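You operate a simulated robot arm through the tools that you are given. There is no shell and no other tool. Be economical: measure what you need, move in short steps, check, and stop when the job is done.

The job below is to be done with a simulated robot arm. You get a single attempt, and the scene is never put back.

JOB
Turn the timer knob to 12 s.
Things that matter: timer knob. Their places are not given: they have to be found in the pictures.

Only the result counts: the job must be done as asked and must still hold three seconds after the hand-in. Knocking over, shifting, dropping, spilling or breaking anything else fails it.

ROBOT AND FRAMES
A 6-joint arm with a two-finger parallel gripper, fixed in place. Base frame: the origin is at the foot of the arm, x ahead of it, y to its left, z up. Lengths are in m, angles in rad, forces in N, time in s.
Its first joint turns from -1.152 to 1.152 rad. Payload 1.57 kg.
The tool frame sits at the grasp point between the pads (the TCP): z along the fingers, y along the line on which they close. The tips reach 0.03 m beyond it. The gripper opens to 0.08 m. The fingers are 0.017 m wide and 0.012 m thick; the gripper's body (0.04 by 0.082 m) begins 0.08 m behind the TCP.
Orientation is that of the tool frame in the base frame, as a unit quaternion [x, y, z, w]. With the fingers straight down and closing along the base's y, the tool's x points along the base's -x, its y along +y and its z along -z.

CONTROLS
- The arm moves only by the tool arm_command. Its argument "series" is a list that holds one entry, the list of rows, each a list of 6 numbers: the shift along the tool's x, y, z in m, then the turn, a rotation vector about the tool's x, y, z in rad. In form: [[[dx, dy, dz, wx, wy, wz], ...]]. A call has 1 to 8 rows; each row shifts and turns the commanded pose from where the row before left it, along the tool's axes as they then stand. "hand" is the gripper command, from -1 (shut) to 1 (fully open), values between in proportion, set as the call begins (left out, the last holds). A row lasts 0.2 s, in which the tool goes at most 0.05 m and 0.15 rad; a call with a longer step from one row to the next is refused whole, and so is a gripper value outside its range. Where a pose cannot be reached the arm comes as near as it can. A force on the tool above 40 N (or 10 N above the force at the start of the call, whichever is more), or a blocked arm, ends the call early, and 0.2 s more pass. Each finger travels about 0.153 m/s and halts on what it meets, pressing with about 43 N; the grip force reading is that of the motor and also rises with nothing between the fingers. The clock runs only during rows and for 0.2 s after the last one: add rows that do not move to give the fingers time. It gives the time, the measured TCP pose, the force on the tool (base axes), the opening and the grip force at its end, in the units of the frame above (readings bear some noise), and new pictures: "views" is both (left out), scene, wrist or none.
- Cameras (640 x 400 px; columns grow to the right, rows downward): "scene" is fixed at [0.0379, -0.3158, 0.4438]; the picture's right is [0.90, -0.43, 0.00], its down [-0.16, -0.33, -0.93] and it looks along [0.40, 0.84, -0.37] (base axes); focal length 336 px, centre (320, 200). "wrist" rides on the gripper at [-0.032, 0, -0.078] in the tool frame; the picture's right is [0.00, -1.00, 0.00], its down [0.97, 0.00, -0.24] and it looks along [0.24, 0.00, 0.97] (tool axes); focal length 218 px, centre (320, 200).
- measure_at(camera, pixels): for up to 12 pixels [column, row] of the newest picture of that camera ("zoom" is the newest enlarged one), the place [x, y, z] in the base frame of the surface seen there, good to about 0.002 m. It takes no simulated time.
- enlarge(camera, box): a new picture of the part [left, top, right, bottom] of that camera's present view, enlarged. It takes no simulated time.
- sign_off(): hands the job in; it is judged then, once.

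Go step by step. Measure first, check grasps and placings, and put right what went wrong. The budget is 60 turns and 120 pictures, counting those below and the enlarged ones. Unless the task says otherwise, let go and move clear before handing in, and close with one line.

The tools are called as name(argument=value, ...) on one line, values as JSON. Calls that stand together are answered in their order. arm_command: Moves the arm, as the interface text tells. Its arguments: {"type":"object","properties":{"series":{"type":"array"},"hand":{"type":"number"},"views":{"type":"string","enum":["both","scene","wrist","none"]}},"required":["series"]} The other tools are called the same way: measure_at (camera, pixels) gives the place of the surface under pixels of a picture; enlarge (camera, box) takes an enlarged picture of a part of a camera's view; sign_off () hands the job in.

At the start:

```text
time_s: 0.0
tool_pos: [0.2268, 0.036, 0.285]
tcp_rot: [-0.001, 1.0, 0.0, 0.0]
force: [-0.1, 0.4, 0.8]
width: 0.0799
grasp_force: 0.1
```

scene: 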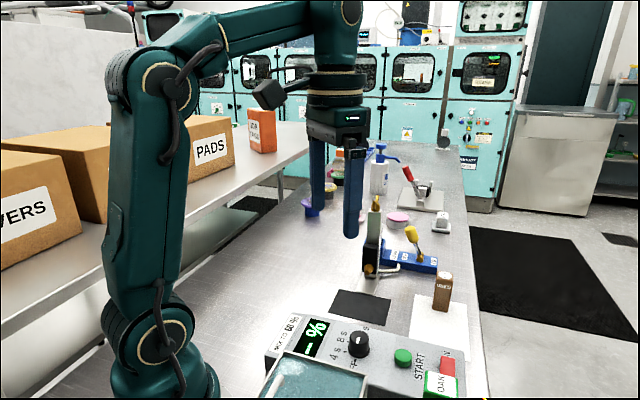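
wrist: 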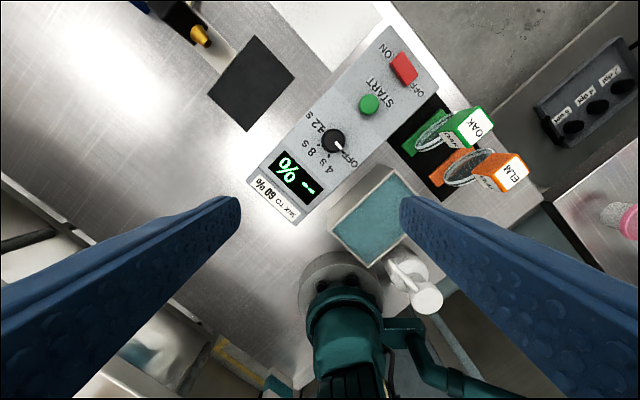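

The timer knob is at scene (358,343) and wrist (333,141). I'll enlarge both views and measure it.

enlarge(camera="wrist", box=[260, 80, 420, 180])

enlarge(camera="scene", box=[280, 300, 440, 400])

measure_at(camera="wrist", pixels=[[333, 141], [327, 139], [340, 147], [351, 160], [318, 124], [315, 147], [327, 168], [368, 104], [403, 68], [360, 135]])

measure_at(camera="scene", pixels=[[358, 338], [358, 350], [352, 342], [366, 342], [375, 355], [403, 356], [315, 335], [340, 360]])

```text
4.00 times, centred on (340, 130) of wrist
```

zoom: 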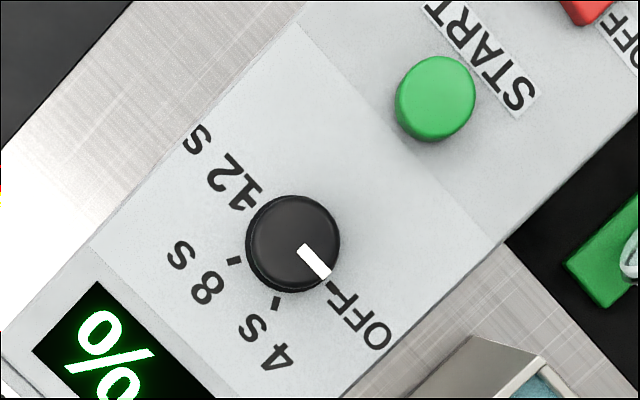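

```text
4.00 times, centred on (360, 350) of scene
```

zoom: 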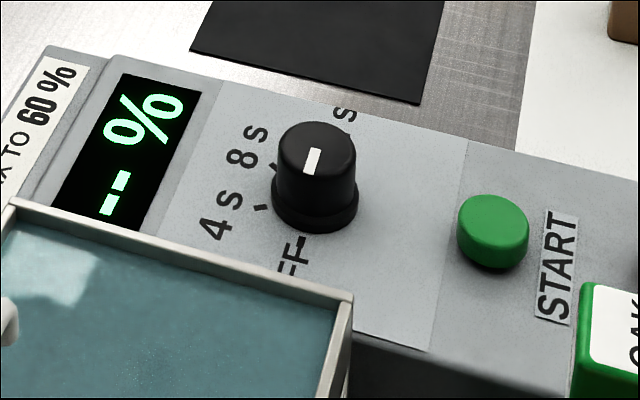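

```text
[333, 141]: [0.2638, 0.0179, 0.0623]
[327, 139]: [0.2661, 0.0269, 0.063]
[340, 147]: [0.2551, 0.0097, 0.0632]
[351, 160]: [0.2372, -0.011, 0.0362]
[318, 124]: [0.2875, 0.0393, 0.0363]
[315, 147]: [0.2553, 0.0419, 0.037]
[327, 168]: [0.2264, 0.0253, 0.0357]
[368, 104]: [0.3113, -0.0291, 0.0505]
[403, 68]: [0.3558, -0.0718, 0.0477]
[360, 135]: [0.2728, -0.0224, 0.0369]
```

```text
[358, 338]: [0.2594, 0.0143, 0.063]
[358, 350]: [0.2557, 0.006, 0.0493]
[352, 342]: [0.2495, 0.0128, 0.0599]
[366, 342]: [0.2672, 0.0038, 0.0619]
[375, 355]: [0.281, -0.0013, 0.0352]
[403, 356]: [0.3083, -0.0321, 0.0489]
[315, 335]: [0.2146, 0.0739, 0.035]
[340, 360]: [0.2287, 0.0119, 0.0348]
```

The knob's top is near (0.263, 0.018, 0.063) and the pointer is at OFF. I need the tick directions, so I'll take a tighter wrist zoom and measure from it.

enlarge(camera="wrist", box=[301, 115, 365, 155])

measure_at(camera="wrist", pixels=[[200, 150], [180, 200], [250, 80], [400, 130], [370, 220], [470, 130], [500, 170], [415, 300], [340, 270], [300, 270]])

```text
10.00 times, centred on (333, 135) of wrist
```

zoom: 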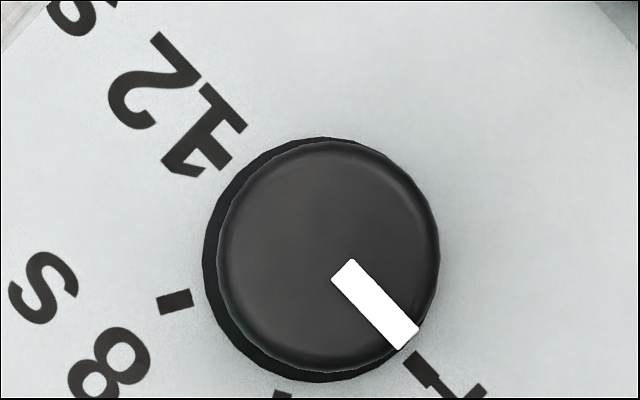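

```text
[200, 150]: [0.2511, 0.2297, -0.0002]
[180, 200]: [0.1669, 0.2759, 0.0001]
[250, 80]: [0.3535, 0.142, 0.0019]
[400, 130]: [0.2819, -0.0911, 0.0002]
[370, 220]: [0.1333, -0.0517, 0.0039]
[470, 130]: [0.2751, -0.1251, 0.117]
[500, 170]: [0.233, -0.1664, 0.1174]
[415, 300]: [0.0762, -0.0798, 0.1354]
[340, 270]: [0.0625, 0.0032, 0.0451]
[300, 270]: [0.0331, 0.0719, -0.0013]
```

The table measures z≈0 and the panel z≈0.036. Next I'll measure the ticks, pointer and knob rim in this zoom.

measure_at(camera="zoom", pixels=[[175, 302], [283, 394], [418, 362], [342, 268], [408, 338], [330, 250], [225, 250], [432, 250], [330, 150], [330, 362], [240, 122], [205, 165]])

enlarge(camera="wrist", box=[285, 110, 381, 170])

```text
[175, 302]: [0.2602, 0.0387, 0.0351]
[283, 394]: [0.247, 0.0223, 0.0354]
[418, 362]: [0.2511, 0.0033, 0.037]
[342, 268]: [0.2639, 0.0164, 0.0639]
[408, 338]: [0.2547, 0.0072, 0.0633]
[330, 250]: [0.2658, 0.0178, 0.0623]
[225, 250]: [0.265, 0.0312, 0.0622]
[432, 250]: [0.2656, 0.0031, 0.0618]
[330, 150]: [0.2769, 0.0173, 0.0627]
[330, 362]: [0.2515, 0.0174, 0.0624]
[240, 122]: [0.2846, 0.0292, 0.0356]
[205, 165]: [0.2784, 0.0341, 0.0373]
```

```text
6.67 times, centred on (333, 140) of wrist
```

zoom: 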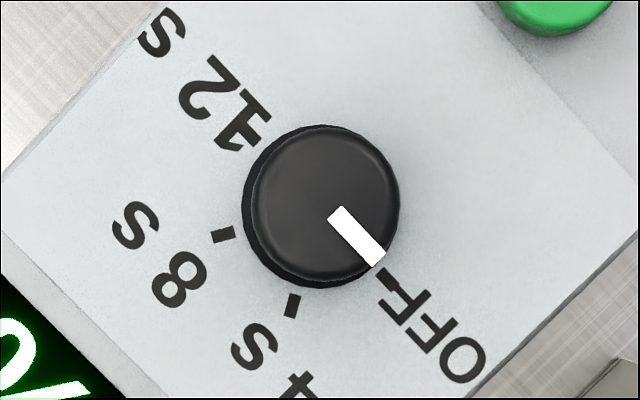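

The 12 s tick is diametrically opposite OFF: OFF ≈225°, 4 s 165°, 8 s 105°, 12 s 45°. That makes it a 180° clockwise turn. I'll check clearance to the tray nearby.

measure_at(camera="wrist", pixels=[[330, 231], [375, 169], [350, 200], [386, 166], [360, 185], [412, 215], [405, 268], [372, 172], [375, 210]])

measure_at(camera="scene", pixels=[[285, 352], [367, 376], [365, 385], [325, 364], [440, 383], [320, 385]])

```text
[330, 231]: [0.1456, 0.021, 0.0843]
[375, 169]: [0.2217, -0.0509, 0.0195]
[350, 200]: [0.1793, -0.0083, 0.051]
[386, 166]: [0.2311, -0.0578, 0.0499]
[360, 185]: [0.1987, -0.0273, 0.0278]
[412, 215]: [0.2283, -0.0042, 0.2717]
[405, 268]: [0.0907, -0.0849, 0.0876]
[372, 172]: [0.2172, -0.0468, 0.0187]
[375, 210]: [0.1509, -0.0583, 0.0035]
```

```text
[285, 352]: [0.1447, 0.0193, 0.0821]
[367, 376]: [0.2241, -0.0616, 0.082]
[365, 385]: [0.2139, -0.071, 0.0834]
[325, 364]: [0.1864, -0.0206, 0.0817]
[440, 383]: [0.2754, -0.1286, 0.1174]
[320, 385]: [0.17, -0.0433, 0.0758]
```

The tray edge is about 0.084 m from the knob, so clearance is fine. I'll turn it in two strokes of about 90°. First I move above the knob with the gripper turned 45° CCW.

arm_command(series=[[[-0.0094, -0.0046, 0.03, 0, 0, 0], [-0.0094, -0.0046, 0.03, 0, 0, 0], [-0.0094, -0.0046, 0.03, 0, 0, 0], [-0.0095, -0.0047, 0.03, 0, 0, 0], [0, 0, 0, 0, 0, -0.15], [0, 0, 0, 0, 0, -0.15], [0, 0, 0, 0, 0, -0.15], [0, 0, 0, 0, 0, -0.15]]], hand=0.3, views="none")

arm_command(series=[[[0, 0, 0, 0, 0, -0.0927], [0, 0, 0, 0, 0, -0.0927], [0, 0, 0.02, 0, 0, 0], [0, 0, 0, 0, 0, 0]]])

```text
time_s: 1.8
tool_pos: [0.2656, 0.0179, 0.1645]
tcp_rot: [-0.297, 0.955, 0.0, 0.0]
force: [0.5, 0.5, 0.2]
width: 0.052
grasp_force: 0.1
```

```text
time_s: 2.8
tool_pos: [0.2659, 0.0181, 0.1443]
tcp_rot: [-0.384, 0.923, 0.0, 0.0]
force: [0.6, 0.6, 0.3]
width: 0.052
grasp_force: 0.1
```

scene: 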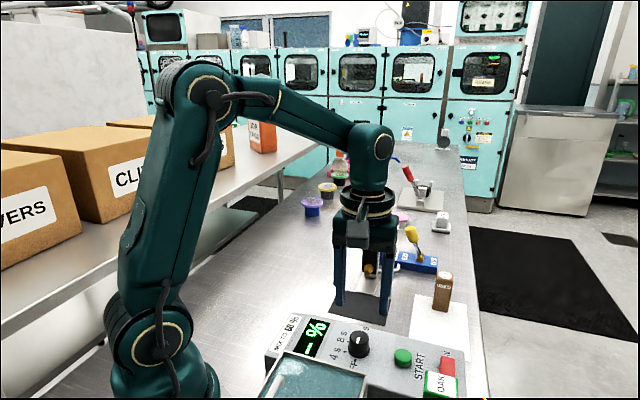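
wrist: 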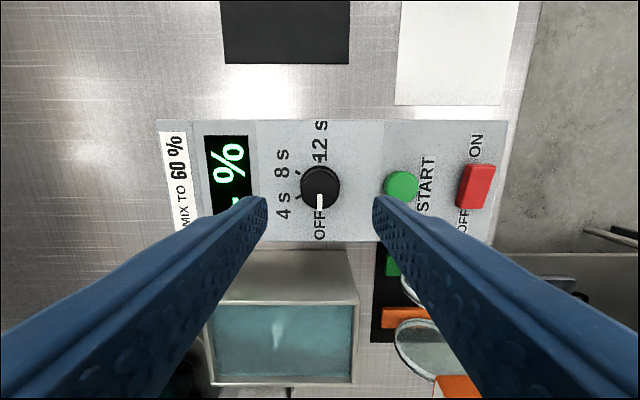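

The knob is centred left-right between the fingers at wrist (320,187). I'll remeasure its top before descending.

measure_at(camera="wrist", pixels=[[320, 187], [303, 186], [337, 186], [320, 169], [320, 203], [320, 208], [345, 165]])

enlarge(camera="wrist", box=[264, 115, 376, 245])

```text
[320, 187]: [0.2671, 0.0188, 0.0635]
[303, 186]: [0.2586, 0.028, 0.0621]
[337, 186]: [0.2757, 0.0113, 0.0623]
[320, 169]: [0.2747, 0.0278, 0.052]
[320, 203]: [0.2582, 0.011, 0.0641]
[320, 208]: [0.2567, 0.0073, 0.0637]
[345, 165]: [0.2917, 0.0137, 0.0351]
```

```text
3.08 times, centred on (320, 180) of wrist
```

zoom: 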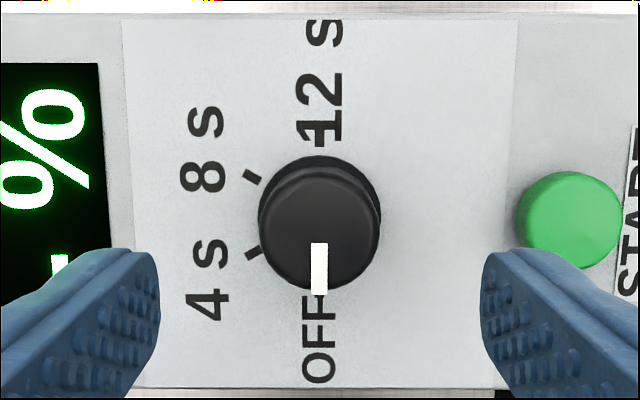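

The geometry is confirmed: 12 s is exactly opposite OFF, and the gripper is centred on the knob. I'll descend so the tips reach about z 0.043.

arm_command(series=[[[0, 0, 0.025, 0, 0, 0], [0, 0, 0.025, 0, 0, 0], [0, 0, 0.012, 0, 0, 0], [0, 0, 0.009, 0, 0, 0], [0, 0, 0, 0, 0, 0]]])

```text
time_s: 4.0
tool_pos: [0.2636, 0.019, 0.0731]
tcp_rot: [-0.383, 0.924, -0.001, 0.0]
force: [-0.1, -0.4, -0.4]
width: 0.052
grasp_force: 0.1
```

scene: 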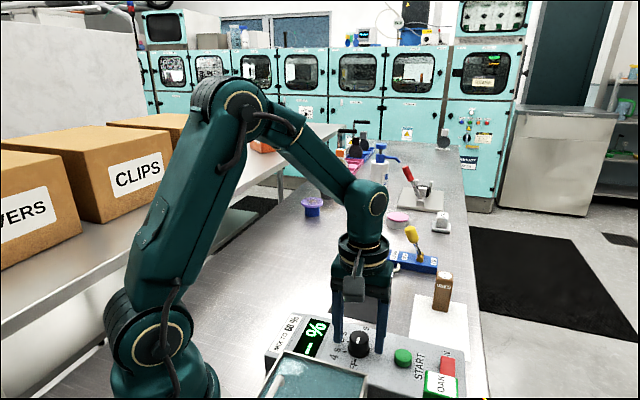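
wrist: 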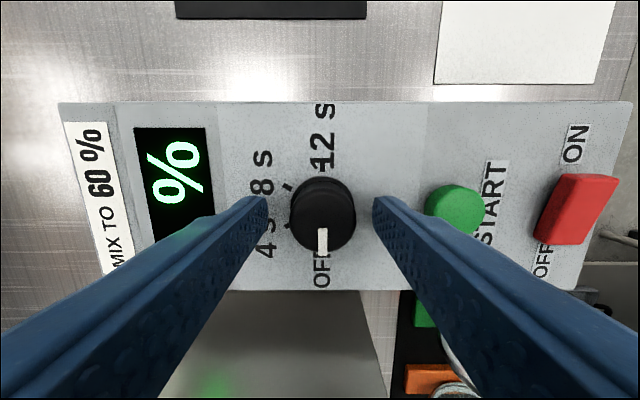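

The fingers straddle the knob, which is centred at wrist (322,213). I'll close on it.

arm_command(series=[[[0, 0, 0, 0, 0, 0], [0, 0, 0, 0, 0, 0]]], hand=-1, views="wrist")

```text
time_s: 4.6
tool_pos: [0.2656, 0.0183, 0.0738]
tcp_rot: [-0.384, 0.923, -0.001, 0.001]
force: [14.9, -19.6, -15.8]
width: 0.0317
grasp_force: 40.6
```

wrist: 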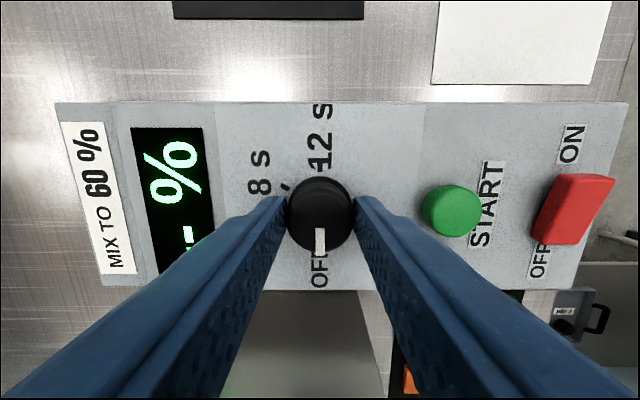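

The knob is gripped (width 0.0317) with a side load along tool −y. I'll shift 1 mm that way to relieve it and start the clockwise turn.

arm_command(series=[[[0, -0.001, 0, 0, 0, 0], [0, 0, 0, 0, 0, 0.13], [0, 0, 0, 0, 0, 0.13], [0, 0, 0, 0, 0, 0.13]]], views="wrist")

```text
time_s: 5.6
tool_pos: [0.2661, 0.0171, 0.0728]
tcp_rot: [-0.196, 0.981, 0.0, 0.0]
force: [13.9, 2.1, -19.1]
width: 0.0316
grasp_force: 40.3
```

wrist: 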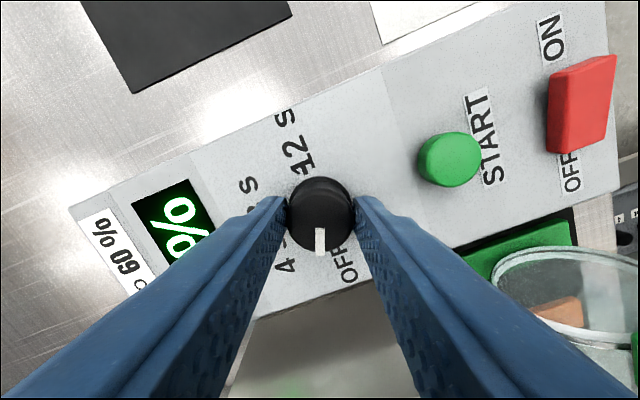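

The knob turns with the gripper and the forces are modest. I'll continue the turn to about 91° total.

arm_command(series=[[[-0.0005, 0, 0, 0, 0, 0.15], [0, 0, 0, 0, 0, 0.15], [0, 0, 0, 0, 0, 0.15], [0, 0, 0, 0, 0, 0.15], [0, 0, 0, 0, 0, 0.15], [0, 0, 0, 0, 0, 0.15], [0, 0, 0, 0, 0, 0.15], [0, 0, 0, 0, 0, 0.15]]])

```text
time_s: 6.5
tool_pos: [0.2643, 0.0177, 0.0743]
tcp_rot: [0.047, 0.999, -0.002, -0.001]
force: [0.4, -0.9, -3.9]
width: 0.0315
grasp_force: 40.2
stopped in row 4: the force on the tool passed its limit (the readings are from after the stop); the commanded pose is now the measured one
```

scene: 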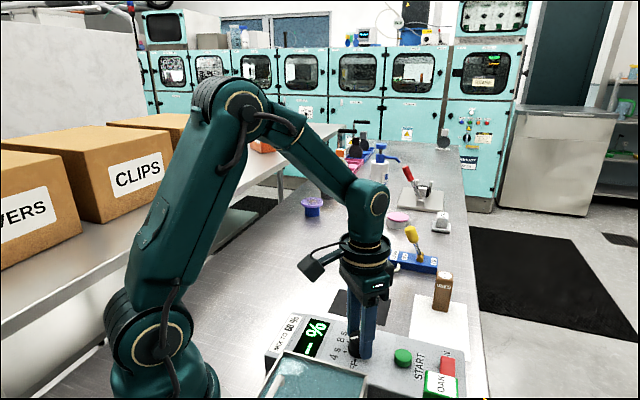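
wrist: 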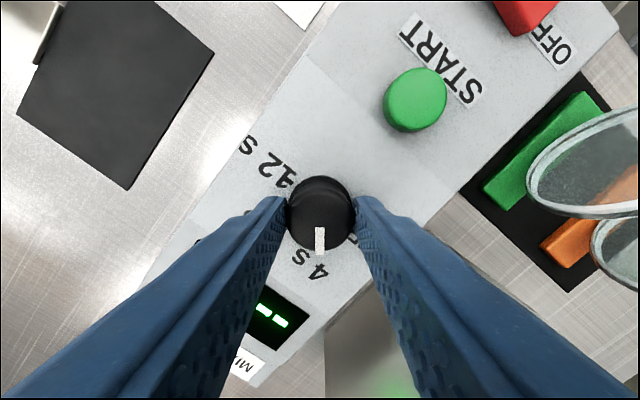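

The force limit ended that call at about 50°, and the load has since relaxed to near zero. I'll carry on with shorter calls.

arm_command(series=[[[0, 0, 0, 0, 0, 0.1], [0, 0, 0, 0, 0, 0.1], [0, 0, 0, 0, 0, 0.1], [0, 0, 0, 0, 0, 0.1]]], views="none")

```text
time_s: 7.5
tool_pos: [0.2652, 0.0171, 0.0742]
tcp_rot: [0.244, 0.97, -0.003, -0.001]
force: [-2.8, -12.9, 20.1]
width: 0.032
grasp_force: 40.1
```

The turn is now about 74° with moderate load. I'll ease it slightly and continue.

arm_command(series=[[[0, -0.0006, -0.0008, 0, 0, 0], [0, 0, 0, 0, 0, 0.1], [0, 0, 0, 0, 0, 0.1], [0, 0, 0, 0, 0, 0.1]]], views="wrist")

```text
time_s: 8.5
tool_pos: [0.2659, 0.0181, 0.074]
tcp_rot: [0.387, 0.922, -0.001, 0.0]
force: [7.6, -12.1, -18.7]
width: 0.0317
grasp_force: 40.3
```

wrist: 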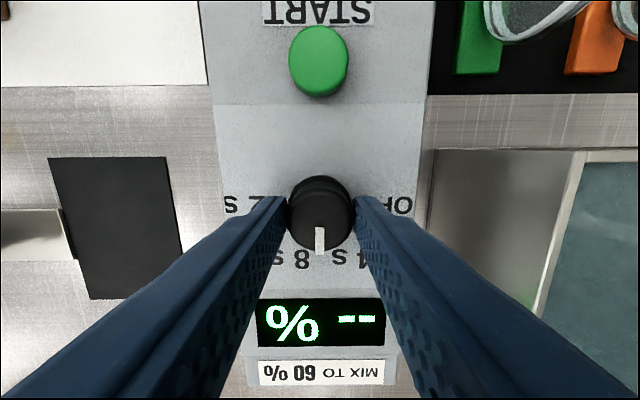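

It is halfway: the pointer sits between 4 s and 8 s at wrist (320,240). I'll continue in this grip in small steps while the arm follows.

arm_command(series=[[[0, 0, 0.0004, 0, 0, 0.1], [0, 0, 0, 0, 0, 0.1], [0, 0, 0, 0, 0, 0.1], [0, 0, 0, 0, 0, 0.1]]], views="none")

```text
time_s: 9.5
tool_pos: [0.2657, 0.0174, 0.0739]
tcp_rot: [0.562, 0.827, 0.0, -0.001]
force: [10.4, -4.2, -11.2]
width: 0.032
grasp_force: 40.6
```

The arm is following, now at about 113°, so I'll continue.

arm_command(series=[[[0, 0, 0, 0, 0, 0.1], [0, 0, 0, 0, 0, 0.1], [0, 0, 0, 0, 0, 0.1], [0, 0, 0, 0, 0, 0.1]]], views="wrist")

```text
time_s: 10.5
tool_pos: [0.2651, 0.0181, 0.0739]
tcp_rot: [0.716, 0.698, 0.001, 0.0]
force: [16.3, 7.3, -30.8]
width: 0.0315
grasp_force: 40.6
```

wrist: 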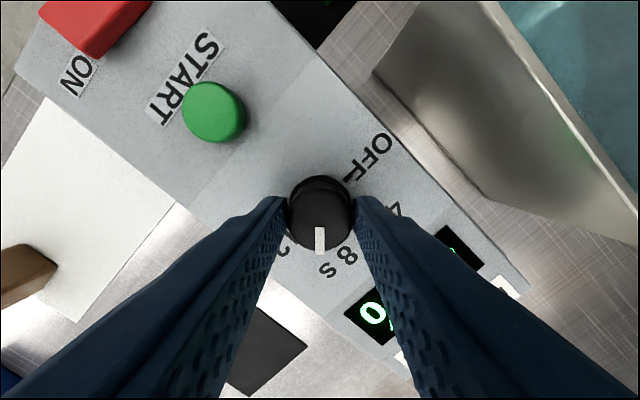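

The turn is at about 137° with a downward pull of 31 N. I'll lower slightly and keep turning.

arm_command(series=[[[0, 0, 0.0012, 0, 0, 0], [0, 0, 0, 0, 0, 0.1], [0, 0, 0, 0, 0, 0.1], [0, 0, 0, 0, 0, 0.1]]], views="none")

```text
time_s: 11.5
tool_pos: [0.2649, 0.018, 0.0745]
tcp_rot: [0.811, 0.584, -0.002, 0.0]
force: [-8.2, 12.1, 22.6]
width: 0.0316
grasp_force: 40.0
```

The turn is at about 154°, so about 26° remains (0.46 rad).

arm_command(series=[[[0, 0, -0.0006, 0, 0, 0.1], [0, 0, 0, 0, 0, 0.12], [0, 0, 0, 0, 0, 0.12], [0, 0, 0, 0, 0, 0.12], [0, 0, 0, 0, 0, 0]]])

```text
time_s: 12.7
tool_pos: [0.266, 0.0183, 0.0731]
tcp_rot: [0.924, 0.382, -0.001, -0.001]
force: [-3.4, 31.1, 5.8]
width: 0.0317
grasp_force: 39.8
```

scene: 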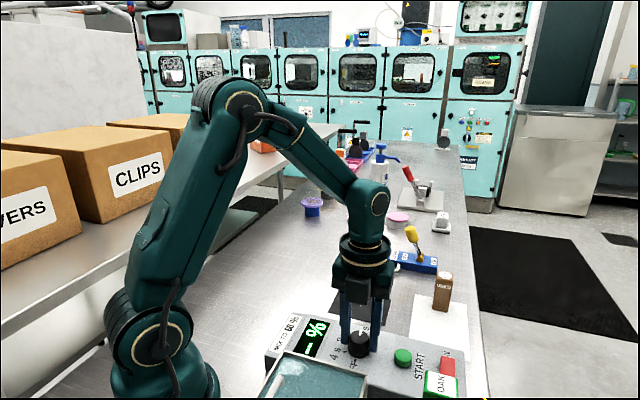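
wrist: 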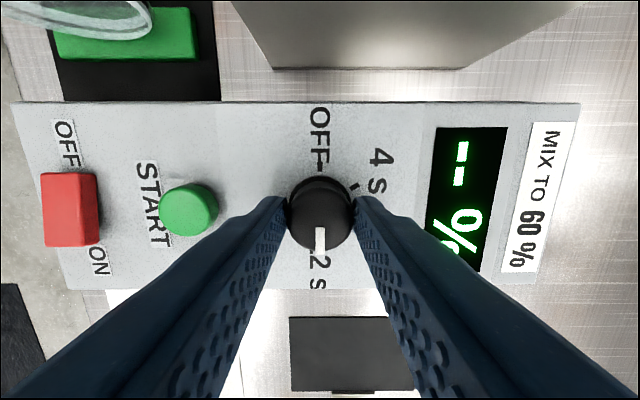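

The pointer now lines up with 12 s at wrist (320,240). I'll relieve the side load, then open and lift straight up.

arm_command(series=[[[0.001, -0.001, 0, 0, 0, 0], [0, 0, 0, 0, 0, 0]]], views="none")

arm_command(series=[[[0, 0, 0, 0, 0, 0], [0, 0, 0, 0, 0, 0]]], hand=0.3, views="wrist")

```text
time_s: 13.3
tool_pos: [0.2652, 0.0174, 0.0733]
tcp_rot: [0.923, 0.384, -0.001, 0.001]
force: [-1.8, 1.3, 3.6]
width: 0.0316
grasp_force: 40.3
```

```text
time_s: 13.9
tool_pos: [0.2643, 0.0183, 0.0748]
tcp_rot: [0.923, 0.384, -0.001, 0.001]
force: [-1.1, -0.6, -0.3]
width: 0.052
grasp_force: 0.1
```

wrist: 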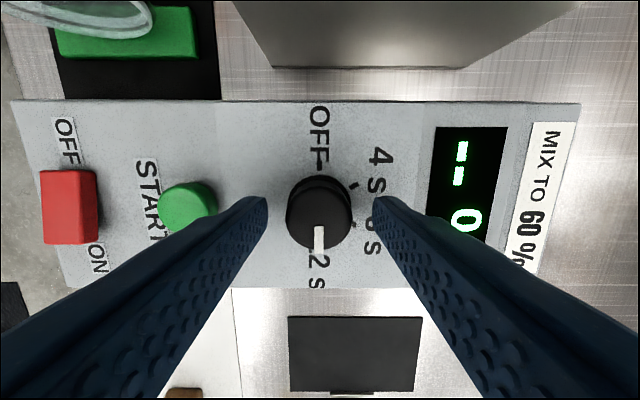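

The fingers are open and the pointer has stayed at 12 s. I'll lift clear and check.

arm_command(series=[[[0, 0, -0.02, 0, 0, 0], [0, 0, -0.03, 0, 0, 0], [0, 0, -0.035, 0, 0, 0], [0, 0, -0.035, 0, 0, 0], [0, 0, 0, 0, 0, 0]]])

enlarge(camera="wrist", box=[240, 120, 400, 220])

```text
time_s: 15.1
tool_pos: [0.2659, 0.0206, 0.1935]
tcp_rot: [0.923, 0.385, 0.0, 0.0]
force: [0.9, -0.2, 0.8]
width: 0.0519
grasp_force: 0.0
```

scene: 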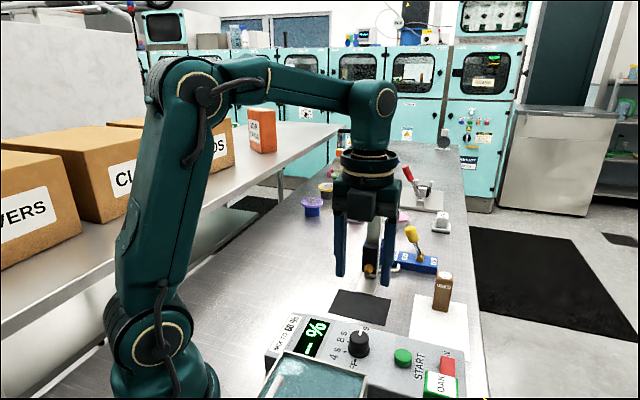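
wrist: 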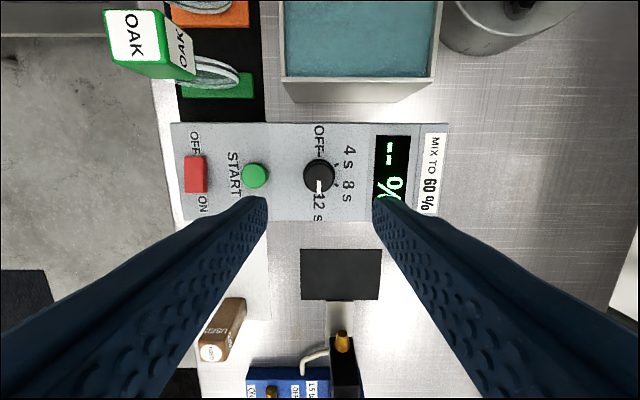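

```text
4.00 times, centred on (320, 170) of wrist
```

zoom: 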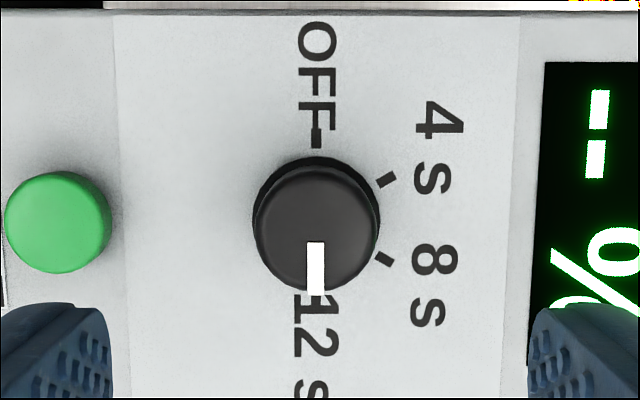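

The pointer sits on 12 s, exactly opposite OFF (zoom 316,268). The gripper is clear and nothing else has moved, so I'm handing in.

sign_off()

```text
The job is handed in.
```

The timer knob is set to 12 s, the gripper has let go and moved clear, and the job is handed in.
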